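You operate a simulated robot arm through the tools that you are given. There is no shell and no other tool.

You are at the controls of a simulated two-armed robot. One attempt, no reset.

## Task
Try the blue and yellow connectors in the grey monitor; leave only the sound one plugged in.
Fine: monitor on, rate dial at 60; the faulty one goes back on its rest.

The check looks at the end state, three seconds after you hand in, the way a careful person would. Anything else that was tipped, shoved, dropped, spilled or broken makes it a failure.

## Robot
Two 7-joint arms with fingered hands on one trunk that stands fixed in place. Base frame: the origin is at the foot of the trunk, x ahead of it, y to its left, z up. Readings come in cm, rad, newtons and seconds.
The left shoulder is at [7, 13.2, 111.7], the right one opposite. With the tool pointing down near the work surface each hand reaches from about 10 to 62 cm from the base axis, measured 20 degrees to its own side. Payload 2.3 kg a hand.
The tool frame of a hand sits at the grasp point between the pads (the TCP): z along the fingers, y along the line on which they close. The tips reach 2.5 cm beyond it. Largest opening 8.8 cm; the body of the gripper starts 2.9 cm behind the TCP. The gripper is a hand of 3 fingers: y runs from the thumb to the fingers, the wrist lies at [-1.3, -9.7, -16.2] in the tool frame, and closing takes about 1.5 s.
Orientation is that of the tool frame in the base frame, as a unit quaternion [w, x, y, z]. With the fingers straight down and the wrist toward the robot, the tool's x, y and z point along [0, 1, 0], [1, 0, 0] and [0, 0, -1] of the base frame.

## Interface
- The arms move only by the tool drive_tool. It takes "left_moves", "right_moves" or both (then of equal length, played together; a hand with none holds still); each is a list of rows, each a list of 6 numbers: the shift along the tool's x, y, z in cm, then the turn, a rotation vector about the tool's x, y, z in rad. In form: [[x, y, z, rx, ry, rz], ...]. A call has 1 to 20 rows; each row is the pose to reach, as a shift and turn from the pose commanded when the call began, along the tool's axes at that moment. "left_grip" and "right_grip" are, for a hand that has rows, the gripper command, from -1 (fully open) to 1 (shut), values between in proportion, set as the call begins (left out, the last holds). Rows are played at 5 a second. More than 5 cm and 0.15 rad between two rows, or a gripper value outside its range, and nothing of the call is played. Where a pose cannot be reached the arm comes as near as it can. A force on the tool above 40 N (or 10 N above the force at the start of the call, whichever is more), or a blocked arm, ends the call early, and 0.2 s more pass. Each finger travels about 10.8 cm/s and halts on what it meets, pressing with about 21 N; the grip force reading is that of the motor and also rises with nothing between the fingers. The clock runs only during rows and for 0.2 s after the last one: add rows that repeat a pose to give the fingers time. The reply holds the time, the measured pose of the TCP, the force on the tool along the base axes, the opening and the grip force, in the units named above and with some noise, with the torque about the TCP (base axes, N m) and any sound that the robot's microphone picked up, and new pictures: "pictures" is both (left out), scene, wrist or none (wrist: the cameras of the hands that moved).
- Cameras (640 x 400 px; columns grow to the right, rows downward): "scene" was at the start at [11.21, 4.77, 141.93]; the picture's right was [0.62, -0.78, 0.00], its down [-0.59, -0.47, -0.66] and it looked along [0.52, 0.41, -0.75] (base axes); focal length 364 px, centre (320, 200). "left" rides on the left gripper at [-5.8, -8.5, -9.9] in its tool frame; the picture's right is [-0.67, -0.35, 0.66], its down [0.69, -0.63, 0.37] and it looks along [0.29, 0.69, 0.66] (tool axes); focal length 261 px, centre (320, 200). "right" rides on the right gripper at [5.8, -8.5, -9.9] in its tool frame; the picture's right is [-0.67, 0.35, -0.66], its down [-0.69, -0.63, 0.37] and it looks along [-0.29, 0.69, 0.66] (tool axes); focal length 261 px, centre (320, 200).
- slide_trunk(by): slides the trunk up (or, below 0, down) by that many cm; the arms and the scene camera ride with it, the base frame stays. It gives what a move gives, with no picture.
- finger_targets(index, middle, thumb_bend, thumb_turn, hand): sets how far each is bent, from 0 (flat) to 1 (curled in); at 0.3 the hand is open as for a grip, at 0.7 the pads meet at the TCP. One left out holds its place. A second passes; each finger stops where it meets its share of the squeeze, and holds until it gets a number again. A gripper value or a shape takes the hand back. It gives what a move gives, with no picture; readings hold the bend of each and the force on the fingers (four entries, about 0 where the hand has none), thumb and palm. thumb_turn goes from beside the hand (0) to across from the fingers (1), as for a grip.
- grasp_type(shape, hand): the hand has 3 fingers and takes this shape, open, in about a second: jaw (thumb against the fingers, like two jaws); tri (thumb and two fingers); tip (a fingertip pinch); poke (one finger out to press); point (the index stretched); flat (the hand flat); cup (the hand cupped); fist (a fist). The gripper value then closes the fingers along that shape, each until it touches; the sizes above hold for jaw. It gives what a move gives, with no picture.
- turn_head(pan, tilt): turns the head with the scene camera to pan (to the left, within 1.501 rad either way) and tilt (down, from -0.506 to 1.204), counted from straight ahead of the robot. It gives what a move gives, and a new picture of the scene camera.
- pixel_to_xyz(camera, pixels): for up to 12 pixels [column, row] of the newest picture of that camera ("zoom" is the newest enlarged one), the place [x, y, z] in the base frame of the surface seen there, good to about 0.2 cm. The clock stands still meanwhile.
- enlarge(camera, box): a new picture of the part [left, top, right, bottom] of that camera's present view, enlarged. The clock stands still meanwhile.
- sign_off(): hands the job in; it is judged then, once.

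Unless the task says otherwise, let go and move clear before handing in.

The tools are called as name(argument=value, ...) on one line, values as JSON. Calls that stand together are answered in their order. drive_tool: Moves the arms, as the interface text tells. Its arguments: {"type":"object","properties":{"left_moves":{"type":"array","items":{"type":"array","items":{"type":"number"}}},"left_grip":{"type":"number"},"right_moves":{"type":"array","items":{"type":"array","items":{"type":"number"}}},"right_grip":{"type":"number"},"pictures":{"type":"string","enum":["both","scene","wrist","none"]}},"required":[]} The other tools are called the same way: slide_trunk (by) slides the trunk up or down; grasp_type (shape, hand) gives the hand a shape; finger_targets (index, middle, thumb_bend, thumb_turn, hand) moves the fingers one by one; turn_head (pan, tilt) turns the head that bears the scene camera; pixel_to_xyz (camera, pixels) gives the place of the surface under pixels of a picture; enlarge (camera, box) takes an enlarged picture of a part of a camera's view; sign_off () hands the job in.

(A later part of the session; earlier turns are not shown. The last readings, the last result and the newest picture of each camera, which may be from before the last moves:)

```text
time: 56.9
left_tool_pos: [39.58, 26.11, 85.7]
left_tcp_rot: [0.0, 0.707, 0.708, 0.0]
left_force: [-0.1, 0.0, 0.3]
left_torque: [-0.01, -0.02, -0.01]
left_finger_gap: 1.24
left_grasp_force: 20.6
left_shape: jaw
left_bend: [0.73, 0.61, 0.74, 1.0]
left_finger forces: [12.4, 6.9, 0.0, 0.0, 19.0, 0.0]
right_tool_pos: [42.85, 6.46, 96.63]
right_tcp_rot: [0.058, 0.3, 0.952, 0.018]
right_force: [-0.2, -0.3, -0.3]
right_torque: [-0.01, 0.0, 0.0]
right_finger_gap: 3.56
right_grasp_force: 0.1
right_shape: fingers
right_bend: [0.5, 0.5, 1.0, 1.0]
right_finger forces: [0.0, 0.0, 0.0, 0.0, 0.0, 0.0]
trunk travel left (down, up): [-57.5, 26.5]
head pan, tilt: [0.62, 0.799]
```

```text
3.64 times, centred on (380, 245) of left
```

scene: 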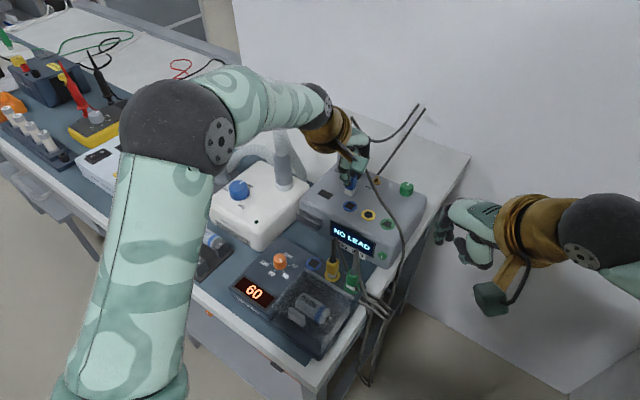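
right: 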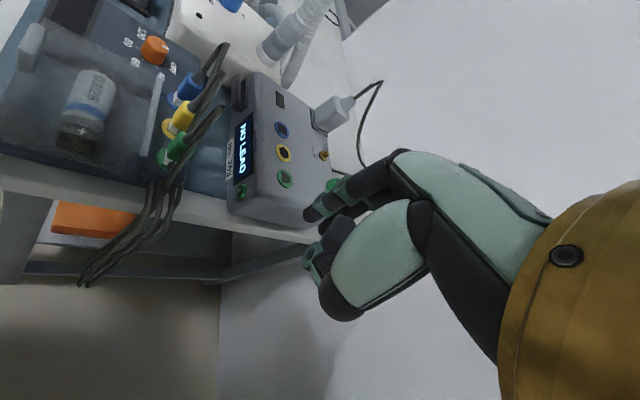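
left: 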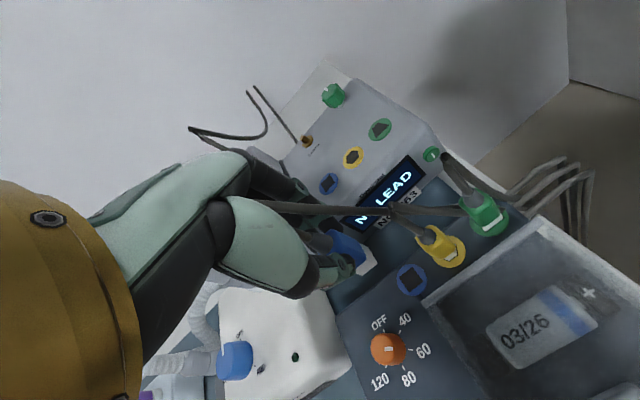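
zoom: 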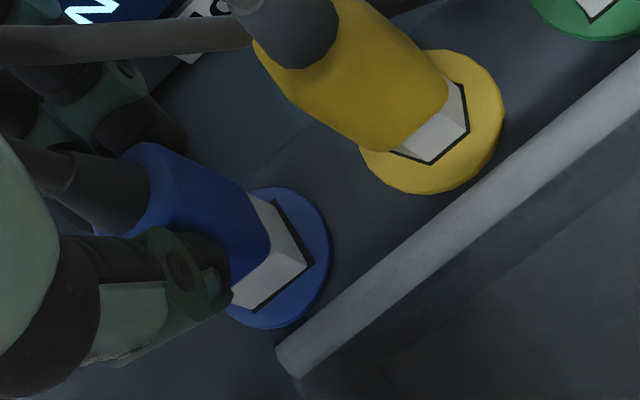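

The blue nose is over its rest hole with no contact force yet. I'll lower slightly until it rests with light contact.

drive_tool(left_moves=[[0, 0, 0.08, 0, 0, 0], [0, 0, 0.16, 0, 0, 0], [0, 0, 0.16, 0, 0, 0]], pictures="none")

enlarge(camera="left", box=[350, 225, 400, 275])

```text
time: 57.7
left_tool_pos: [39.46, 26.0, 85.68]
left_tcp_rot: [0.001, 0.707, 0.708, 0.002]
left_force: [1.5, 1.3, 8.1]
left_torque: [0.04, -0.08, 0.05]
left_finger_gap: 1.28
left_grasp_force: 20.8
left_shape: jaw
left_bend: [0.73, 0.61, 0.74, 1.0]
left_finger forces: [14.2, 7.7, 0.0, 0.0, 20.0, 0.0]
right_tool_pos: [42.78, 6.44, 96.69]
right_tcp_rot: [0.056, 0.3, 0.952, 0.019]
right_force: [0.2, 0.4, -0.3]
right_torque: [-0.01, -0.01, 0.01]
right_finger_gap: 3.58
right_grasp_force: 0.1
right_shape: fingers
right_bend: [0.5, 0.5, 1.0, 1.0]
right_finger forces: [0.0, 0.0, 0.1, 0.0, 0.0, 0.0]
trunk travel left (down, up): [-57.5, 26.5]
head pan, tilt: [0.62, 0.799]
```

```text
8.00 times, centred on (375, 250) of left
```

zoom: 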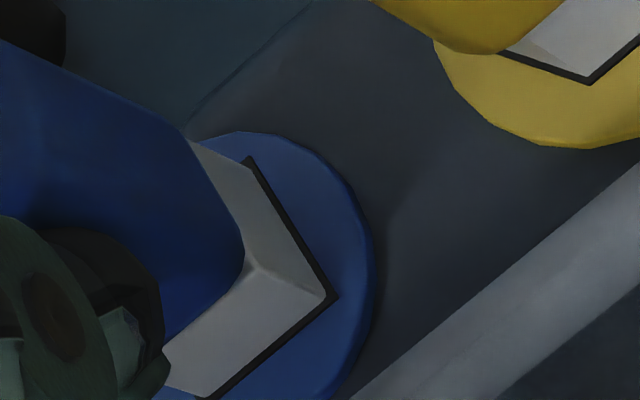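

It's seated with 8 N of contact and even margins around the hole outline. I'll ease off, open the fingers and rise straight up.

drive_tool(left_moves=[[0, 0, -0.1, 0, 0, 0], [0, 0, -0.1, 0, 0, 0]], pictures="none")

drive_tool(left_moves=[[0, 0, 0, 0, 0, 0], [0, 0, 0, 0, 0, 0], [0, 0, 0, 0, 0, 0], [0, 0, 0, 0, 0, 0], [0, 0, 0, 0, 0, 0]], left_grip=0.4, pictures="none")

enlarge(camera="right", box=[140, 40, 240, 120])

```text
time: 58.3
left_tool_pos: [39.59, 25.94, 85.68]
left_tcp_rot: [0.0, 0.706, 0.708, 0.001]
left_force: [1.1, 0.9, 3.9]
left_torque: [0.03, -0.05, 0.09]
left_finger_gap: 1.25
left_grasp_force: 20.7
left_shape: jaw
left_bend: [0.73, 0.61, 0.74, 1.0]
left_finger forces: [13.6, 7.3, 0.0, 0.0, 19.9, 0.0]
right_tool_pos: [42.88, 6.48, 96.72]
right_tcp_rot: [0.056, 0.3, 0.952, 0.02]
right_force: [0.3, 0.5, 0.2]
right_torque: [0.04, 0.02, 0.0]
right_finger_gap: 3.56
right_grasp_force: 0.1
right_shape: fingers
right_bend: [0.5, 0.5, 1.0, 1.0]
right_finger forces: [0.0, 0.0, 0.0, 0.0, 0.0, 0.0]
trunk travel left (down, up): [-57.5, 26.5]
head pan, tilt: [0.62, 0.799]
```

```text
time: 59.5
left_tool_pos: [39.54, 26.11, 85.58]
left_tcp_rot: [0.0, 0.706, 0.708, 0.001]
left_force: [0.3, 1.1, 0.1]
left_torque: [-0.01, -0.01, -0.02]
left_finger_gap: 2.62
left_grasp_force: 0.0
left_shape: jaw
left_bend: [0.74, 0.54, 0.74, 1.0]
left_finger forces: [0.0, 0.0, 0.0, 0.0, 0.0, 0.0]
right_tool_pos: [42.83, 6.43, 96.57]
right_tcp_rot: [0.056, 0.3, 0.952, 0.018]
right_force: [0.1, 0.3, -0.5]
right_torque: [-0.01, 0.01, -0.02]
right_finger_gap: 3.58
right_grasp_force: 0.0
right_shape: fingers
right_bend: [0.5, 0.5, 1.0, 1.0]
right_finger forces: [0.0, 0.0, 0.0, 0.0, 0.1, 0.0]
trunk travel left (down, up): [-57.5, 26.5]
head pan, tilt: [0.62, 0.799]
```

```text
5.00 times, centred on (190, 80) of right
```

zoom: 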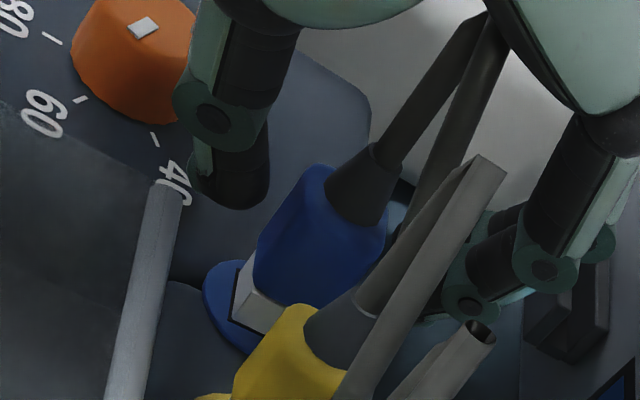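

Blue stands upright on its rest, released. I'll lift straight up and look over the result.

drive_tool(left_moves=[[0, 0, -1.5, 0, 0, 0], [0, 0, -3.5, 0, 0, 0], [0, 0, -6, 0, 0, 0], [0, 0, -9, 0, 0, 0], [0, 0, -10, 0, 0, 0]], pictures="both")

enlarge(camera="right", box=[130, 20, 260, 120])

enlarge(camera="left", box=[360, 180, 520, 300])

```text
time: 60.7
left_tool_pos: [39.33, 26.16, 94.81]
left_tcp_rot: [-0.006, 0.704, 0.71, -0.004]
left_force: [0.5, -0.8, -0.6]
left_torque: [-0.04, 0.01, 0.0]
left_finger_gap: 2.61
left_grasp_force: 0.1
left_shape: jaw
left_bend: [0.74, 0.54, 0.74, 1.0]
left_finger forces: [0.1, 0.1, 0.0, 0.1, 0.0, 0.1]
left hand out of reach, approached as far as the arm can: row 4, 5
right_tool_pos: [42.91, 6.29, 96.6]
right_tcp_rot: [0.057, 0.3, 0.952, 0.018]
right_force: [-0.2, -0.8, 0.0]
right_torque: [0.01, 0.03, 0.0]
right_finger_gap: 3.57
right_grasp_force: 0.1
right_shape: fingers
right_bend: [0.5, 0.5, 1.0, 1.0]
right_finger forces: [0.0, 0.0, 0.1, 0.0, 0.0, 0.0]
trunk travel left (down, up): [-57.5, 26.5]
head pan, tilt: [0.62, 0.799]
```

scene: 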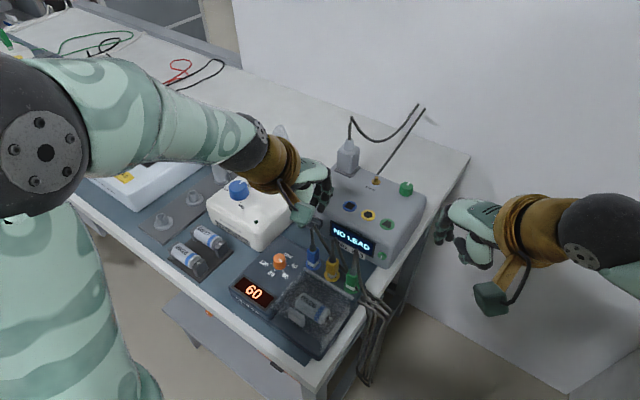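
left: 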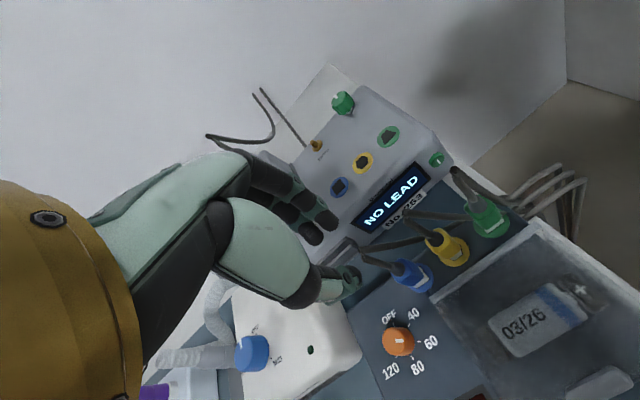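

```text
4.00 times, centred on (195, 70) of right
```

zoom: 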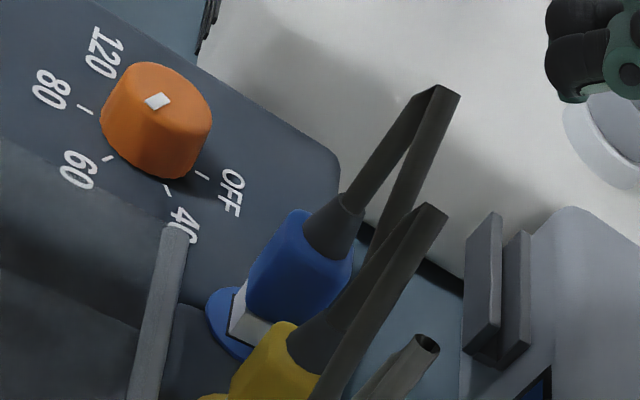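

```text
3.33 times, centred on (440, 240) of left
```

zoom: 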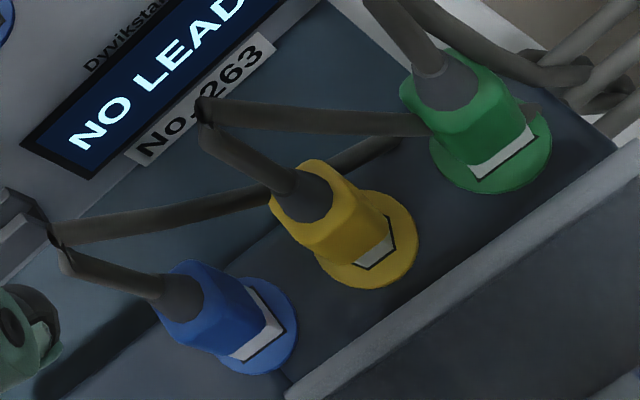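

Blue is back upright on its rest, and the elbow has moved so the scene camera now sees the bench. I'll measure the yellow connector relative to blue for the next grasp.

pixel_to_xyz(camera="zoom", pixels=[[165, 285], [292, 180], [437, 68], [185, 300], [312, 195], [455, 85], [240, 325], [365, 220], [515, 115], [283, 325], [395, 240], [540, 145]])

enlarge(camera="scene", box=[290, 220, 380, 300])

```text
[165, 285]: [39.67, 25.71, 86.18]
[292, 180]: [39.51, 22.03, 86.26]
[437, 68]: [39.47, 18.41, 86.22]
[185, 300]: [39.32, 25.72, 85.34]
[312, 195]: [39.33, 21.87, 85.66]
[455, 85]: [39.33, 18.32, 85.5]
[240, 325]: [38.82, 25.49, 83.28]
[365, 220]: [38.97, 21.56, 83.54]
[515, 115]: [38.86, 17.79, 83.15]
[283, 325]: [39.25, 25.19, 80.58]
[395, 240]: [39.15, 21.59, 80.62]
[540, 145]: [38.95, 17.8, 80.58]
```

```text
5.00 times, centred on (335, 260) of scene
```

zoom: 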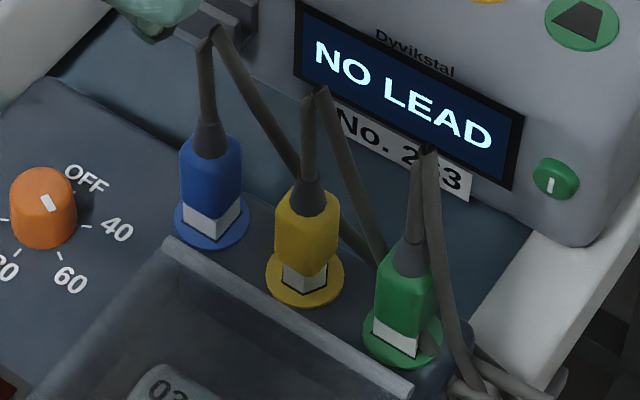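

Yellow should be at the blue grasp pose shifted by −3.75 in y. Blue's cable passes right behind yellow, so I'll approach with care: first move above yellow and descend partway with the fingers more open.

drive_tool(left_moves=[[-1.3, 0.1, 0.9, -0.005, 0, 0.003], [-2.6, 0.2, 1.8, -0.01, 0, 0.006], [-3.88, 0.25, 2.8, -0.014, 0, 0.008], [-3.88, 0.25, 4.5, -0.014, 0, 0.008], [-3.88, 0.25, 6.3, -0.014, 0, 0.008], [-3.88, 0.25, 6.3, -0.014, 0, 0.008]], left_grip=0.1, pictures="both")

enlarge(camera="right", box=[130, 20, 260, 130])

enlarge(camera="scene", box=[280, 200, 380, 300])

```text
time: 62.1
left_tool_pos: [39.86, 22.12, 89.27]
left_tcp_rot: [0.005, 0.709, 0.706, 0.006]
left_force: [0.1, 0.2, 0.3]
left_torque: [-0.02, 0.01, -0.01]
left_finger_gap: 3.93
left_grasp_force: 0.0
left_shape: jaw
left_bend: [0.74, 0.47, 0.71, 1.0]
left_finger forces: [0.1, 0.1, 0.1, 0.0, 0.0, 0.0]
right_tool_pos: [42.93, 6.44, 96.72]
right_tcp_rot: [0.057, 0.301, 0.952, 0.019]
right_force: [-0.3, -0.6, 0.1]
right_torque: [-0.02, 0.0, 0.01]
right_finger_gap: 3.58
right_grasp_force: 0.0
right_shape: fingers
right_bend: [0.5, 0.5, 1.0, 1.0]
right_finger forces: [0.1, 0.1, 0.1, 0.0, 0.1, 0.0]
trunk travel left (down, up): [-57.5, 26.5]
head pan, tilt: [0.62, 0.799]
```

scene: 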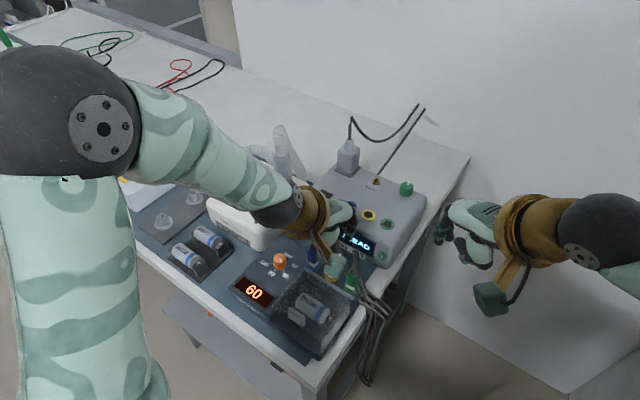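
left: 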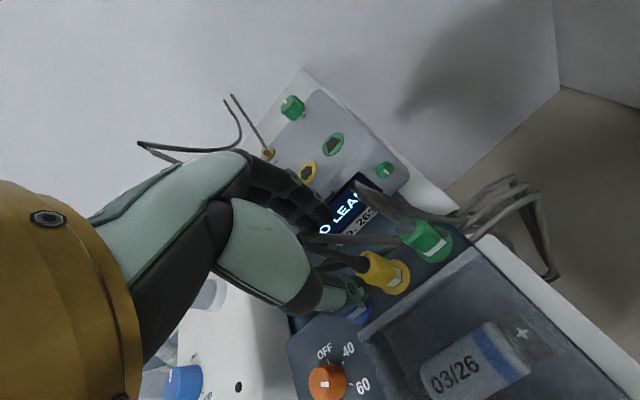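

```text
3.64 times, centred on (195, 75) of right
```

zoom: 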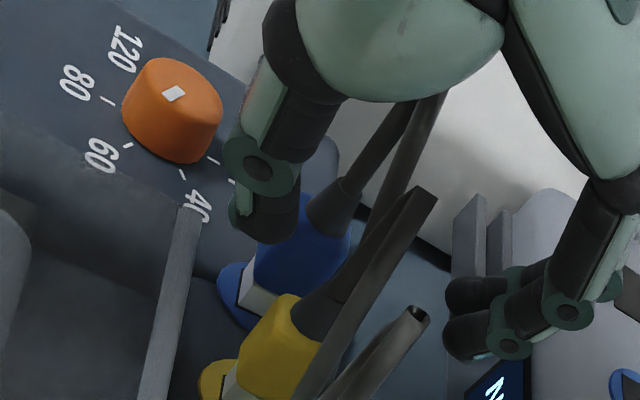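

```text
4.00 times, centred on (330, 250) of scene
```

zoom: 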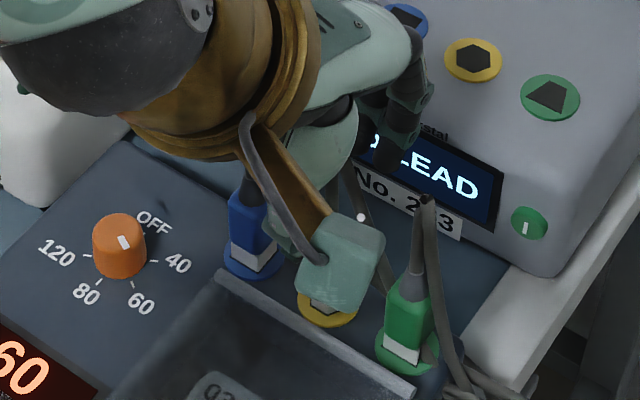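

Yellow is between the open fingers. I'll correct the small tilt and offset, narrow the grip and descend to grasp height, watching the forces and blue's cable.

drive_tool(left_moves=[[0.08, -0.14, 0.3, 0.007, 0, -0.004], [0.16, -0.28, 0.6, 0.014, 0, -0.008], [0.16, -0.28, 1.2, 0.014, 0, -0.008], [0.16, -0.28, 2.0, 0.014, 0, -0.008], [0.16, -0.28, 2.8, 0.014, 0, -0.008], [0.16, -0.28, 3.5, 0.014, 0, -0.008], [0.16, -0.28, 3.5, 0.014, 0, -0.008]], left_grip=0.4, pictures="wrist")

enlarge(camera="right", box=[140, 40, 240, 130])

enlarge(camera="left", box=[280, 180, 420, 300])

```text
time: 63.7
left_tool_pos: [39.64, 22.25, 85.88]
left_tcp_rot: [-0.001, 0.707, 0.707, 0.001]
left_force: [0.1, 0.0, -0.3]
left_torque: [-0.01, 0.02, -0.01]
left_finger_gap: 2.68
left_grasp_force: 0.1
left_shape: jaw
left_bend: [0.74, 0.53, 0.74, 1.0]
left_finger forces: [0.0, 0.0, 0.1, 0.0, 0.0, 0.1]
right_tool_pos: [42.92, 6.43, 96.62]
right_tcp_rot: [0.057, 0.3, 0.952, 0.018]
right_force: [-0.1, 0.2, -0.4]
right_torque: [0.0, 0.03, 0.0]
right_finger_gap: 3.55
right_grasp_force: 0.0
right_shape: fingers
right_bend: [0.5, 0.5, 1.0, 1.0]
right_finger forces: [0.1, 0.0, 0.0, 0.0, 0.1, 0.0]
trunk travel left (down, up): [-57.5, 26.5]
head pan, tilt: [0.62, 0.799]
```

left: 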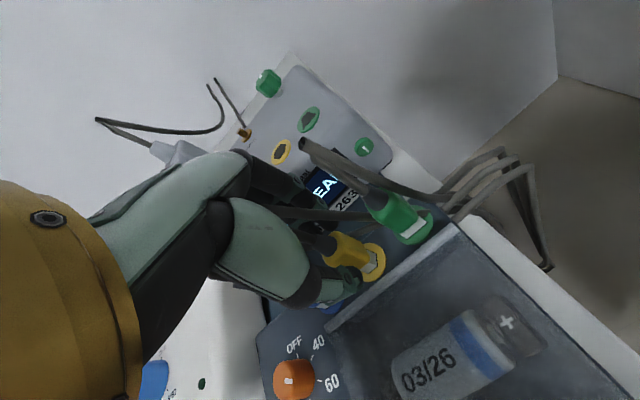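

```text
4.44 times, centred on (190, 85) of right
```

zoom: 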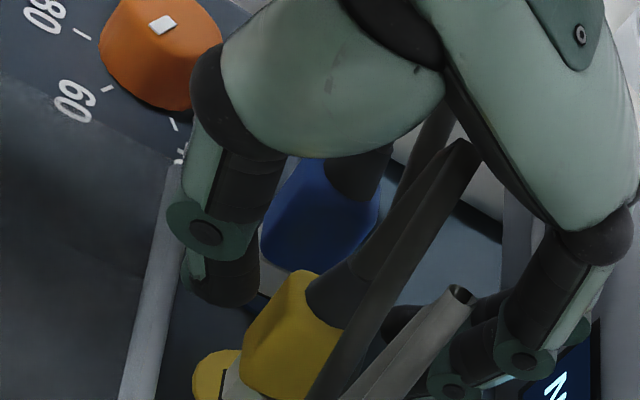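

```text
3.33 times, centred on (350, 240) of left
```

zoom: 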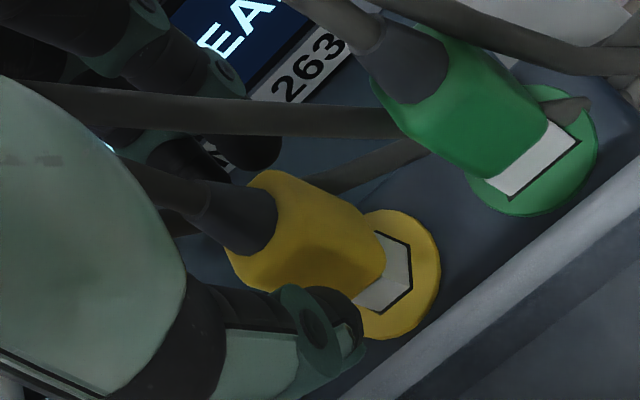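

Positioned around yellow with no contact. I'll close gently to a 1.6 cm gap and check finger forces and the cable behind it.

drive_tool(left_moves=[[0, 0, 0.1, 0, 0, 0], [0, 0, 0.15, 0, 0, 0], [0, 0, 0.15, 0, 0, 0], [0, 0, 0.15, 0, 0, 0]], left_grip=0.6, pictures="none")

enlarge(camera="right", box=[160, 60, 230, 130])

enlarge(camera="left", box=[290, 190, 390, 290])

```text
time: 64.7
left_tool_pos: [39.61, 22.39, 85.67]
left_tcp_rot: [0.001, 0.707, 0.708, 0.0]
left_force: [0.4, 1.0, -0.3]
left_torque: [-0.01, 0.0, -0.05]
left_finger_gap: 1.79
left_grasp_force: 0.1
left_shape: jaw
left_bend: [0.73, 0.58, 0.74, 1.0]
left_finger forces: [0.0, 0.0, 0.0, 0.0, 0.0, 0.1]
right_tool_pos: [42.91, 6.36, 96.67]
right_tcp_rot: [0.057, 0.3, 0.952, 0.017]
right_force: [0.2, 0.3, -0.1]
right_torque: [0.0, 0.01, -0.01]
right_finger_gap: 3.59
right_grasp_force: 0.2
right_shape: fingers
right_bend: [0.5, 0.5, 1.0, 1.0]
right_finger forces: [0.1, 0.0, 0.0, 0.0, 0.1, 0.1]
trunk travel left (down, up): [-57.5, 26.5]
head pan, tilt: [0.62, 0.799]
```

```text
5.71 times, centred on (195, 95) of right
```

zoom: 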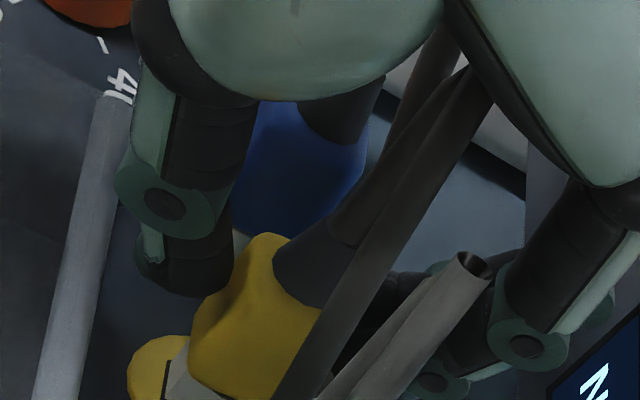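

```text
4.00 times, centred on (340, 240) of left
```

zoom: 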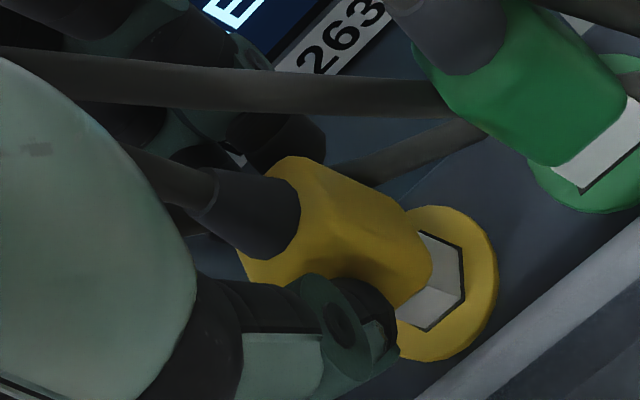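

No contact at a 1.8 gap. I'll continue closing a bit to see what the fingers meet first.

drive_tool(left_moves=[[0, 0, 0, 0, 0, 0], [0, 0, 0, 0, 0, 0], [0, 0, 0, 0, 0, 0]], left_grip=0.68, pictures="none")

enlarge(camera="left", box=[290, 190, 390, 290])

```text
time: 65.5
left_tool_pos: [39.73, 22.38, 85.64]
left_tcp_rot: [0.0, 0.706, 0.708, -0.001]
left_force: [0.4, 0.7, 0.1]
left_torque: [-0.03, 0.0, -0.03]
left_finger_gap: 1.43
left_grasp_force: 0.1
left_shape: jaw
left_bend: [0.73, 0.6, 0.74, 1.0]
left_finger forces: [0.5, 0.3, 0.0, 0.1, 0.7, 0.0]
right_tool_pos: [42.91, 6.33, 96.72]
right_tcp_rot: [0.057, 0.299, 0.952, 0.018]
right_force: [-0.5, 0.6, 0.1]
right_torque: [-0.03, 0.03, 0.02]
right_finger_gap: 3.57
right_grasp_force: 0.0
right_shape: fingers
right_bend: [0.5, 0.5, 1.0, 1.0]
right_finger forces: [0.0, 0.0, 0.0, 0.1, 0.0, 0.1]
trunk travel left (down, up): [-57.5, 26.5]
head pan, tilt: [0.62, 0.799]
```

```text
4.00 times, centred on (340, 240) of left
```

zoom: 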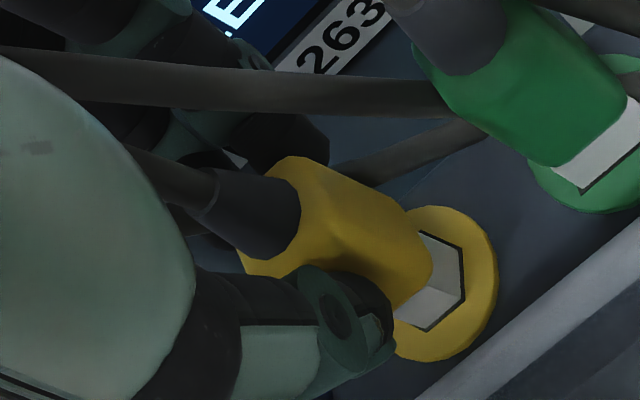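

Fingers and thumb both touch lightly at a 1.43 gap, so yellow is well centred and there's no extra cable thickness in the grip. I'll close fully.

drive_tool(left_moves=[[0, 0, 0, 0, 0, 0], [0, 0, 0, 0, 0, 0], [0, 0, 0, 0, 0, 0], [0, 0, 0, 0, 0, 0], [0, 0, 0, 0, 0, 0]], left_grip=1.0, pictures="none")

enlarge(camera="left", box=[290, 190, 390, 290])

enlarge(camera="right", box=[140, 40, 240, 130])

```text
time: 66.7
left_tool_pos: [39.69, 22.46, 85.63]
left_tcp_rot: [0.0, 0.707, 0.708, 0.0]
left_force: [-1.2, 1.2, -1.2]
left_torque: [0.02, 0.01, 0.06]
left_finger_gap: 1.15
left_grasp_force: 21.3
left_shape: jaw
left_bend: [0.72, 0.64, 0.74, 1.0]
left_finger forces: [12.4, 5.6, 0.1, 0.0, 18.9, 0.0]
right_tool_pos: [42.81, 6.45, 96.64]
right_tcp_rot: [0.057, 0.3, 0.952, 0.018]
right_force: [0.4, 0.3, 0.3]
right_torque: [0.01, 0.01, -0.01]
right_finger_gap: 3.57
right_grasp_force: 0.0
right_shape: fingers
right_bend: [0.5, 0.5, 1.0, 1.0]
right_finger forces: [0.0, 0.0, 0.1, 0.0, 0.0, 0.0]
trunk travel left (down, up): [-57.5, 26.5]
head pan, tilt: [0.62, 0.799]
```

```text
4.00 times, centred on (340, 240) of left
```

zoom: 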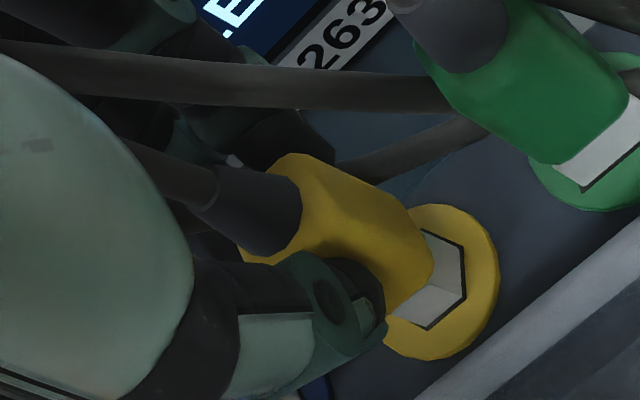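

```text
4.44 times, centred on (190, 85) of right
```

zoom: 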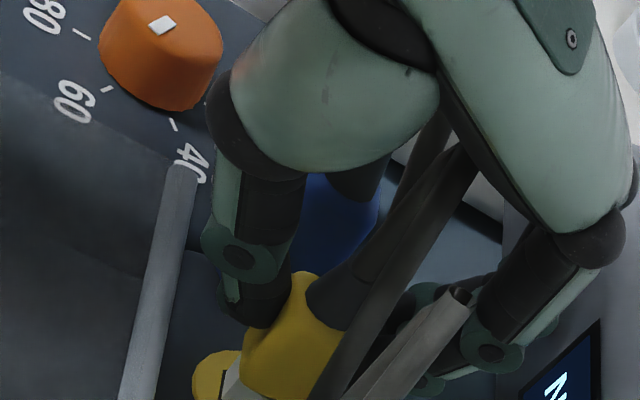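

Yellow is held at 21 N. I'll lift slowly by 2.5 cm first and check that blue and its cable are not dragged along.

drive_tool(left_moves=[[0, 0, -0.4, 0, 0, 0], [0, 0, -0.8, 0, 0, 0], [0, 0, -1.2, 0, 0, 0], [0, 0, -1.8, 0, 0, 0], [0, 0, -2.5, 0, 0, 0], [0, 0, -2.5, 0, 0, 0]], pictures="wrist")

enlarge(camera="right", box=[140, 20, 260, 130])

enlarge(camera="scene", box=[280, 200, 380, 300])

```text
time: 68.1
left_tool_pos: [39.66, 22.37, 88.19]
left_tcp_rot: [0.0, 0.706, 0.708, 0.0]
left_force: [-0.4, -0.5, -0.3]
left_torque: [-0.01, -0.04, 0.0]
left_finger_gap: 1.09
left_grasp_force: 21.2
left_shape: jaw
left_bend: [0.72, 0.72, 0.75, 1.0]
left_finger forces: [14.1, 5.9, 0.0, 0.0, 17.7, 0.0]
right_tool_pos: [42.94, 6.42, 96.66]
right_tcp_rot: [0.056, 0.3, 0.952, 0.018]
right_force: [0.2, -1.4, -0.6]
right_torque: [0.01, 0.04, -0.01]
right_finger_gap: 3.57
right_grasp_force: 0.1
right_shape: fingers
right_bend: [0.5, 0.5, 1.0, 1.0]
right_finger forces: [0.0, 0.1, 0.0, 0.1, 0.0, 0.0]
trunk travel left (down, up): [-57.5, 26.5]
head pan, tilt: [0.62, 0.799]
```

left: 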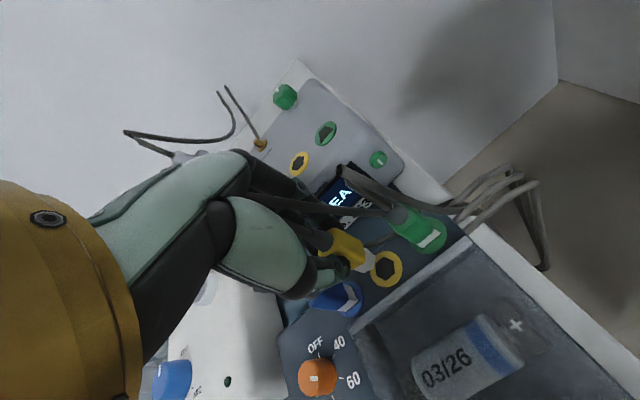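

```text
3.64 times, centred on (200, 75) of right
```

zoom: 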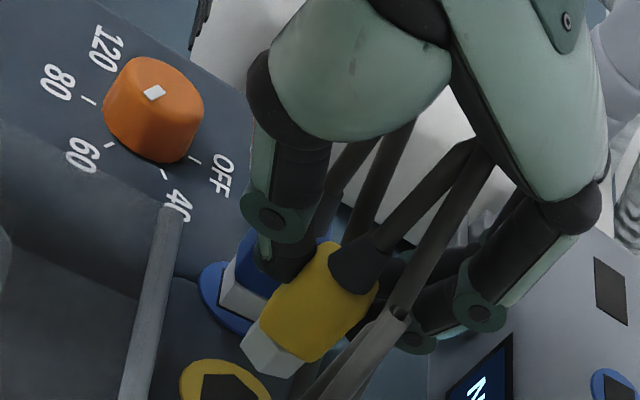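

```text
4.00 times, centred on (330, 250) of scene
```

zoom: 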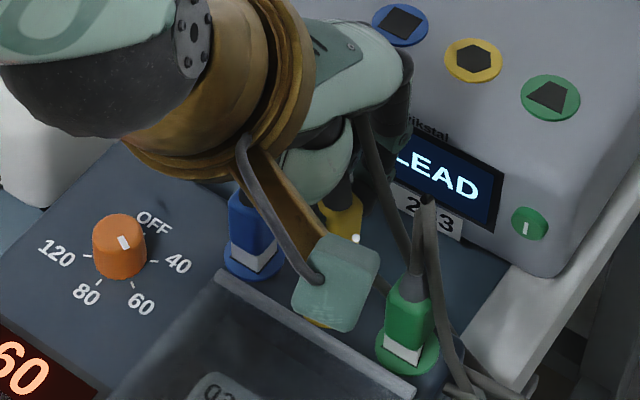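

Blue stays put and yellow is rising; the middle finger shifted slightly (bend 0.64→0.72). I'll lift the rest of the way and inspect how yellow sits in the hand.

drive_tool(left_moves=[[0, 0, -0.8, 0, 0, 0], [0, 0, -1.6, 0, 0, 0], [0, 0, -2.4, 0, 0, 0], [0, 0, -3.2, 0, 0, 0], [0, 0, -4.0, 0, 0, 0], [0, 0, -4.5, 0, 0, 0], [0, 0, -4.5, 0, 0, 0]], pictures="wrist")

enlarge(camera="right", box=[190, 20, 270, 90])

enlarge(camera="scene", box=[280, 180, 390, 290])

enlarge(camera="left", box=[310, 205, 430, 305])

```text
time: 69.7
left_tool_pos: [39.81, 22.38, 92.83]
left_tcp_rot: [0.001, 0.706, 0.708, 0.0]
left_force: [0.7, -0.5, -0.7]
left_torque: [0.0, 0.02, -0.02]
left_finger_gap: 1.09
left_grasp_force: 21.0
left_shape: jaw
left_bend: [0.72, 0.72, 0.75, 1.0]
left_finger forces: [14.3, 5.5, 0.1, 0.0, 17.6, 0.0]
right_tool_pos: [42.87, 6.53, 96.65]
right_tcp_rot: [0.058, 0.3, 0.952, 0.018]
right_force: [0.5, 0.3, -0.1]
right_torque: [0.0, -0.01, 0.01]
right_finger_gap: 3.57
right_grasp_force: 0.1
right_shape: fingers
right_bend: [0.5, 0.5, 1.0, 1.0]
right_finger forces: [0.0, 0.0, 0.0, 0.1, 0.0, 0.1]
trunk travel left (down, up): [-57.5, 26.5]
head pan, tilt: [0.62, 0.799]
```

left: 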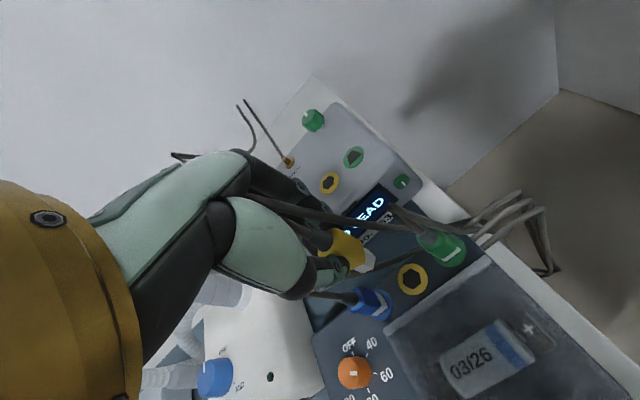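

```text
5.71 times, centred on (230, 55) of right
```

zoom: 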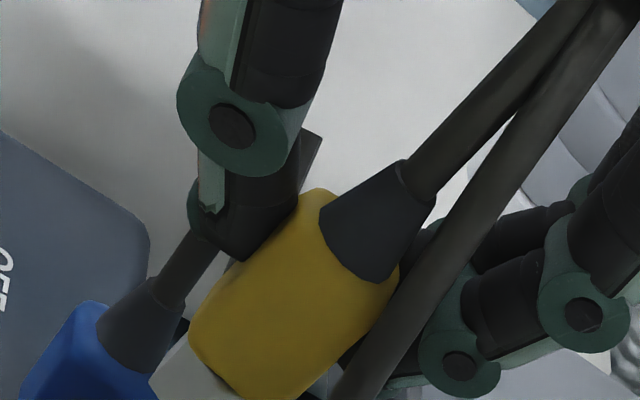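

```text
3.64 times, centred on (335, 235) of scene
```

zoom: 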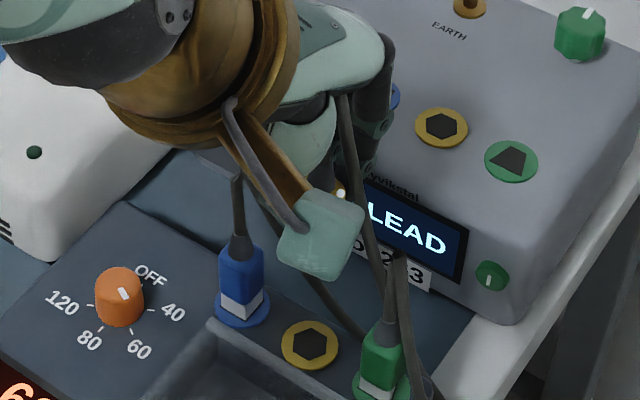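

```text
4.00 times, centred on (370, 255) of left
```

zoom: 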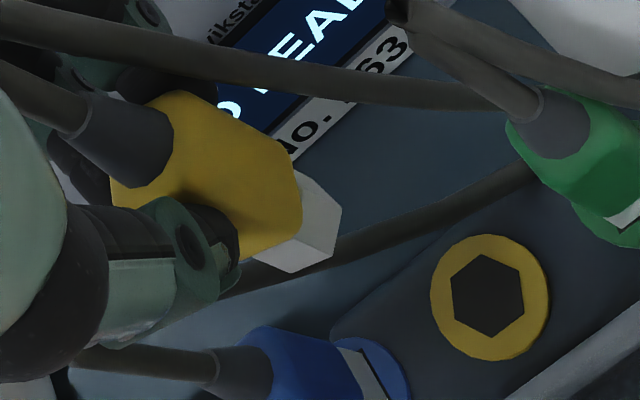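

pixel_to_xyz(camera="zoom", pixels=[[291, 270], [331, 257], [339, 211], [303, 172], [300, 225], [456, 269], [484, 256], [521, 273], [522, 314], [492, 335], [454, 311], [288, 190]])

enlarge(camera="right", box=[190, 60, 260, 120])

```text
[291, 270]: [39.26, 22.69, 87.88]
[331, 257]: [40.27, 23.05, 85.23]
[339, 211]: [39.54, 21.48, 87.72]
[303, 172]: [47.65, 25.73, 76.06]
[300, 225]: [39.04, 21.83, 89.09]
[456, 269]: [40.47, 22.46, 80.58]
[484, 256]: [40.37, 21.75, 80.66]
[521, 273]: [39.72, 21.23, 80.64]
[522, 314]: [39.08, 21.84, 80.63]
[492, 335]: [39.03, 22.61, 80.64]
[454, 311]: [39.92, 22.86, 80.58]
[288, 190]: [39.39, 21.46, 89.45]
```

```text
6.67 times, centred on (225, 90) of right
```

zoom: 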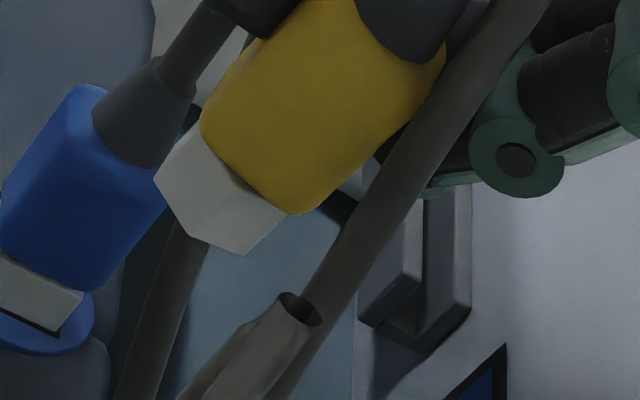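

pixel_to_xyz(camera="zoom", pixels=[[157, 176], [190, 234], [242, 251], [284, 213], [200, 130], [232, 185], [205, 200], [225, 220], [255, 220], [180, 180]])

enlarge(camera="left", box=[345, 235, 385, 285])

```text
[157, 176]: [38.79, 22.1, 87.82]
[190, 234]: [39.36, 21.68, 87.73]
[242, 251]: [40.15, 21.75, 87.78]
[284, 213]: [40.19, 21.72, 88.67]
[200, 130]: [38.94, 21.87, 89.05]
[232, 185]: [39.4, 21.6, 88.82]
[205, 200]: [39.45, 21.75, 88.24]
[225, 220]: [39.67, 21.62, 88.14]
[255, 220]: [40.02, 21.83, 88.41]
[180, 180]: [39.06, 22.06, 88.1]
```

```text
8.00 times, centred on (365, 260) of left
```

zoom: 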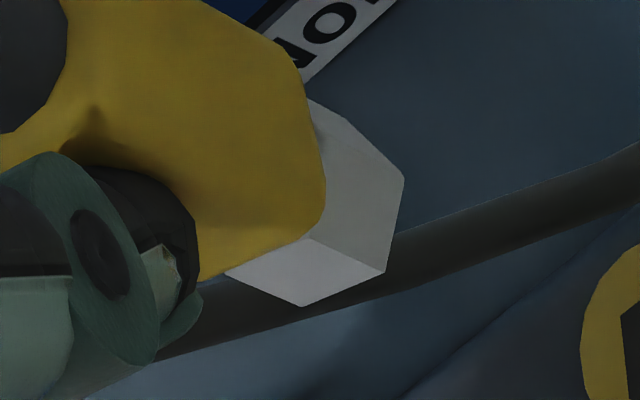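

The yellow nose seems to have turned about 15° in the grip. I'll measure its vertices more exactly in this closer zoom.

pixel_to_xyz(camera="zoom", pixels=[[303, 303], [381, 268], [401, 180], [312, 241], [350, 130], [300, 285], [345, 275], [370, 240], [385, 200], [375, 165]])

enlarge(camera="right", box=[205, 75, 245, 110])

```text
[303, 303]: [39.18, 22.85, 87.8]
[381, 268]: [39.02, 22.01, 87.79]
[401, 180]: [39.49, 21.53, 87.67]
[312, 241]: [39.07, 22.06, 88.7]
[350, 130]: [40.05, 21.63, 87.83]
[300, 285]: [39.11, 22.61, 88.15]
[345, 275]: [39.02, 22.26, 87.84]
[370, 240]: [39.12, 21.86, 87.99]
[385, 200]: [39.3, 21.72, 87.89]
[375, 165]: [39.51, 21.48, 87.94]
```

```text
11.43 times, centred on (225, 92) of right
```

zoom: 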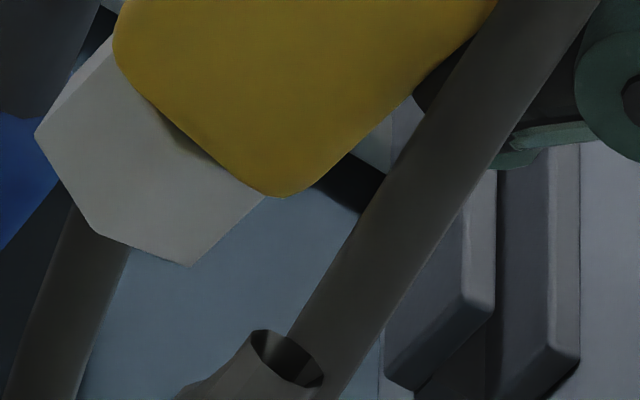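

The yellow nose is turned about −15.5° (clockwise) relative to the socket key, so I'll rotate the hand +15.5° to compensate and carry yellow over above its socket.

drive_tool(left_moves=[[0.05, 1.0, 0, 0, 0, -0.09], [0.1, 2.5, 0, 0, 0, -0.18], [0.2, 4.5, 0, 0, 0, -0.27], [0.3, 6.5, 0, 0, 0, -0.27], [0.38, 8.5, 0, 0, 0, -0.27], [0.44, 10.5, 0, 0, 0, -0.27], [0.49, 12.04, 0, 0, 0, -0.27], [0.49, 12.04, 0, 0, 0, -0.27]], pictures="both")

enlarge(camera="right", box=[260, 100, 340, 180])

enlarge(camera="scene", box=[320, 160, 420, 260])

enlarge(camera="left", box=[320, 210, 430, 300])

```text
time: 71.5
left_tool_pos: [51.61, 22.68, 92.68]
left_tcp_rot: [0.0, 0.604, 0.797, 0.001]
left_force: [-0.1, 0.1, 0.2]
left_torque: [0.01, -0.02, -0.01]
left_finger_gap: 1.1
left_grasp_force: 21.3
left_shape: jaw
left_bend: [0.72, 0.72, 0.75, 1.0]
left_finger forces: [14.3, 5.3, 0.1, 0.0, 17.6, 0.0]
right_tool_pos: [42.86, 6.41, 96.67]
right_tcp_rot: [0.057, 0.3, 0.952, 0.018]
right_force: [-0.2, -0.2, -0.3]
right_torque: [0.04, -0.01, 0.04]
right_finger_gap: 3.57
right_grasp_force: 0.1
right_shape: fingers
right_bend: [0.5, 0.5, 1.0, 1.0]
right_finger forces: [0.0, 0.0, 0.0, 0.0, 0.0, 0.0]
trunk travel left (down, up): [-57.5, 26.5]
head pan, tilt: [0.62, 0.799]
```

scene: 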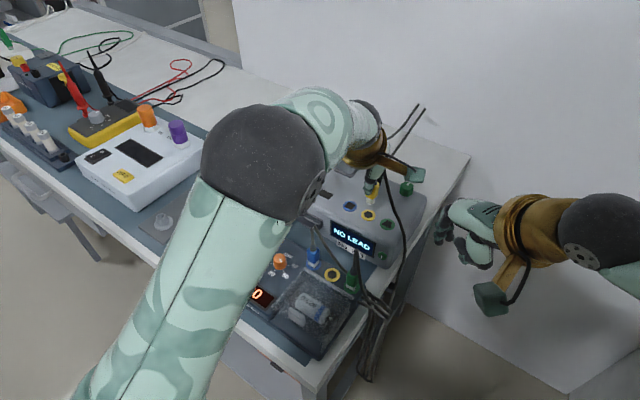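
left: 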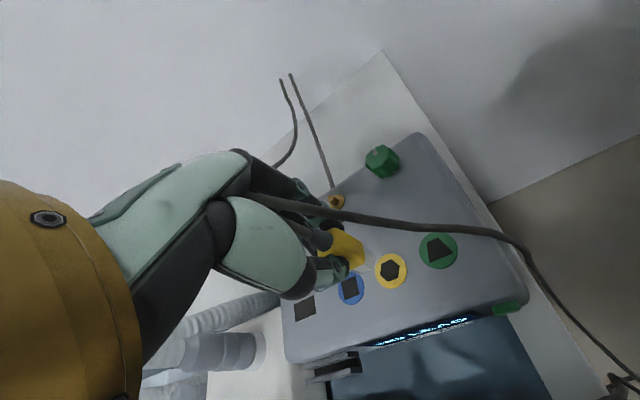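

```text
5.00 times, centred on (300, 140) of right
```

zoom: 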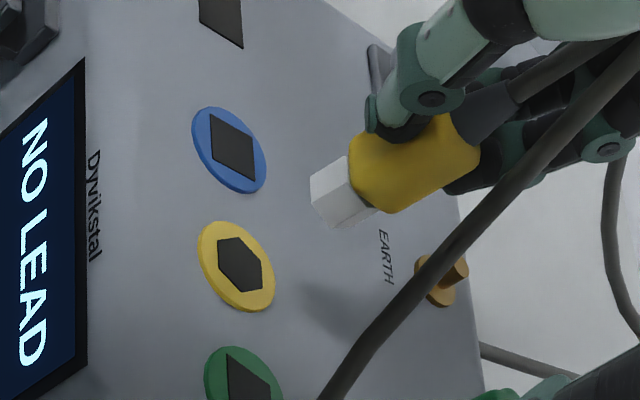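

```text
4.00 times, centred on (370, 210) of scene
```

zoom: 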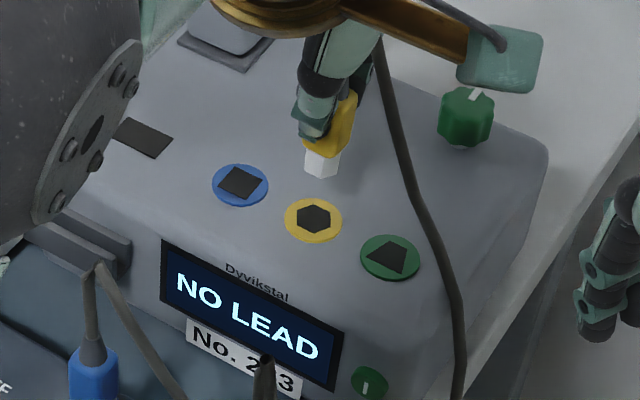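

```text
4.44 times, centred on (375, 255) of left
```

zoom: 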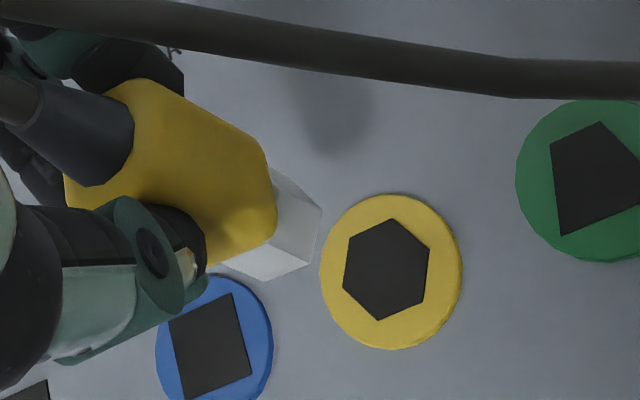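

pixel_to_xyz(camera="zoom", pixels=[[265, 278], [308, 261], [319, 211], [290, 180], [275, 238], [393, 222], [427, 250], [421, 297], [380, 317], [345, 287], [352, 241], [388, 268]])

enlarge(camera="right", box=[290, 120, 330, 150])

```text
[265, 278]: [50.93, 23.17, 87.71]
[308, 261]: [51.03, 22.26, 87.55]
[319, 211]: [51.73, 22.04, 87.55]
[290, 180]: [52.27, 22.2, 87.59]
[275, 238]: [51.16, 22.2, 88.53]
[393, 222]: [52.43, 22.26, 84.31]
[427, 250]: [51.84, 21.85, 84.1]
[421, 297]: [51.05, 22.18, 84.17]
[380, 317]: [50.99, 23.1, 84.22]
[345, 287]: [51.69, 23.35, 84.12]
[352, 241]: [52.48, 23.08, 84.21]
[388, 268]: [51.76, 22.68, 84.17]
```

```text
13.33 times, centred on (310, 135) of right
```

zoom: 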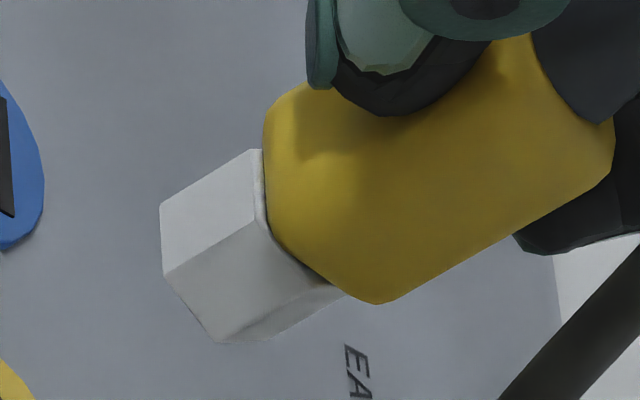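

pixel_to_xyz(camera="zoom", pixels=[[162, 205], [167, 270], [216, 339], [258, 338], [262, 215], [325, 285], [200, 230], [230, 300], [258, 155], [10, 380]])

enlarge(camera="right", box=[272, 140, 302, 170])

enlarge(camera="scene", box=[340, 185, 380, 225])

```text
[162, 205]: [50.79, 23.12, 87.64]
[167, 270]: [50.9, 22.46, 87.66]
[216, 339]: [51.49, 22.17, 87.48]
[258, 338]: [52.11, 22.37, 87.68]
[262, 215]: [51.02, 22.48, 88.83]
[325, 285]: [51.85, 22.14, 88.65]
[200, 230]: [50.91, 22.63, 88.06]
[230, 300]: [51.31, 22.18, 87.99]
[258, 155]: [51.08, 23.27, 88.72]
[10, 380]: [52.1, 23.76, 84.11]
```

```text
13.33 times, centred on (287, 155) of right
```

zoom: 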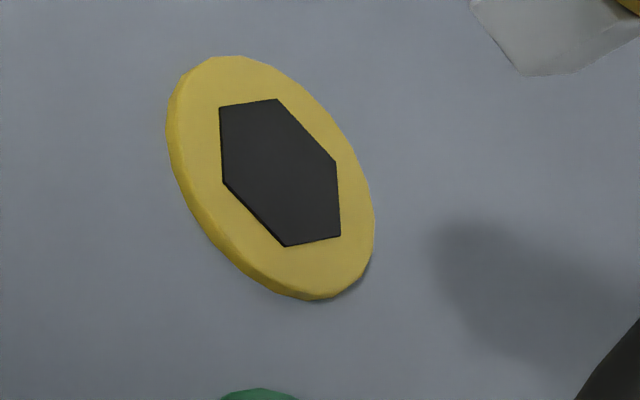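

```text
10.00 times, centred on (360, 205) of scene
```

zoom: 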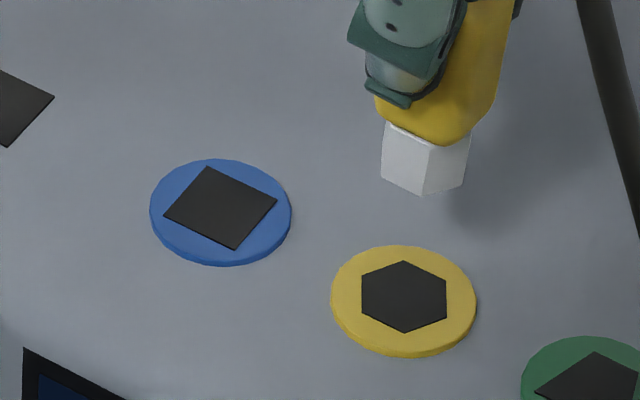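

pixel_to_xyz(camera="zoom", pixels=[[384, 177], [422, 193], [461, 183], [429, 150], [404, 262], [445, 283], [445, 317], [405, 331], [363, 312], [364, 277], [404, 297], [385, 140]])

```text
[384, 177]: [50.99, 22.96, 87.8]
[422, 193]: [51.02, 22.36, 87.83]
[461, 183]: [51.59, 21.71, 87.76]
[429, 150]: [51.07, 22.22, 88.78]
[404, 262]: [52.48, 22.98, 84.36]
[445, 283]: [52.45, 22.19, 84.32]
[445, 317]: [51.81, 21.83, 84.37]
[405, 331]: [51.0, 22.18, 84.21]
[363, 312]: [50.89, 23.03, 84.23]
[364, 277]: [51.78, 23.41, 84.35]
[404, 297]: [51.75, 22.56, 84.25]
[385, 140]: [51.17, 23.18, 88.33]
```

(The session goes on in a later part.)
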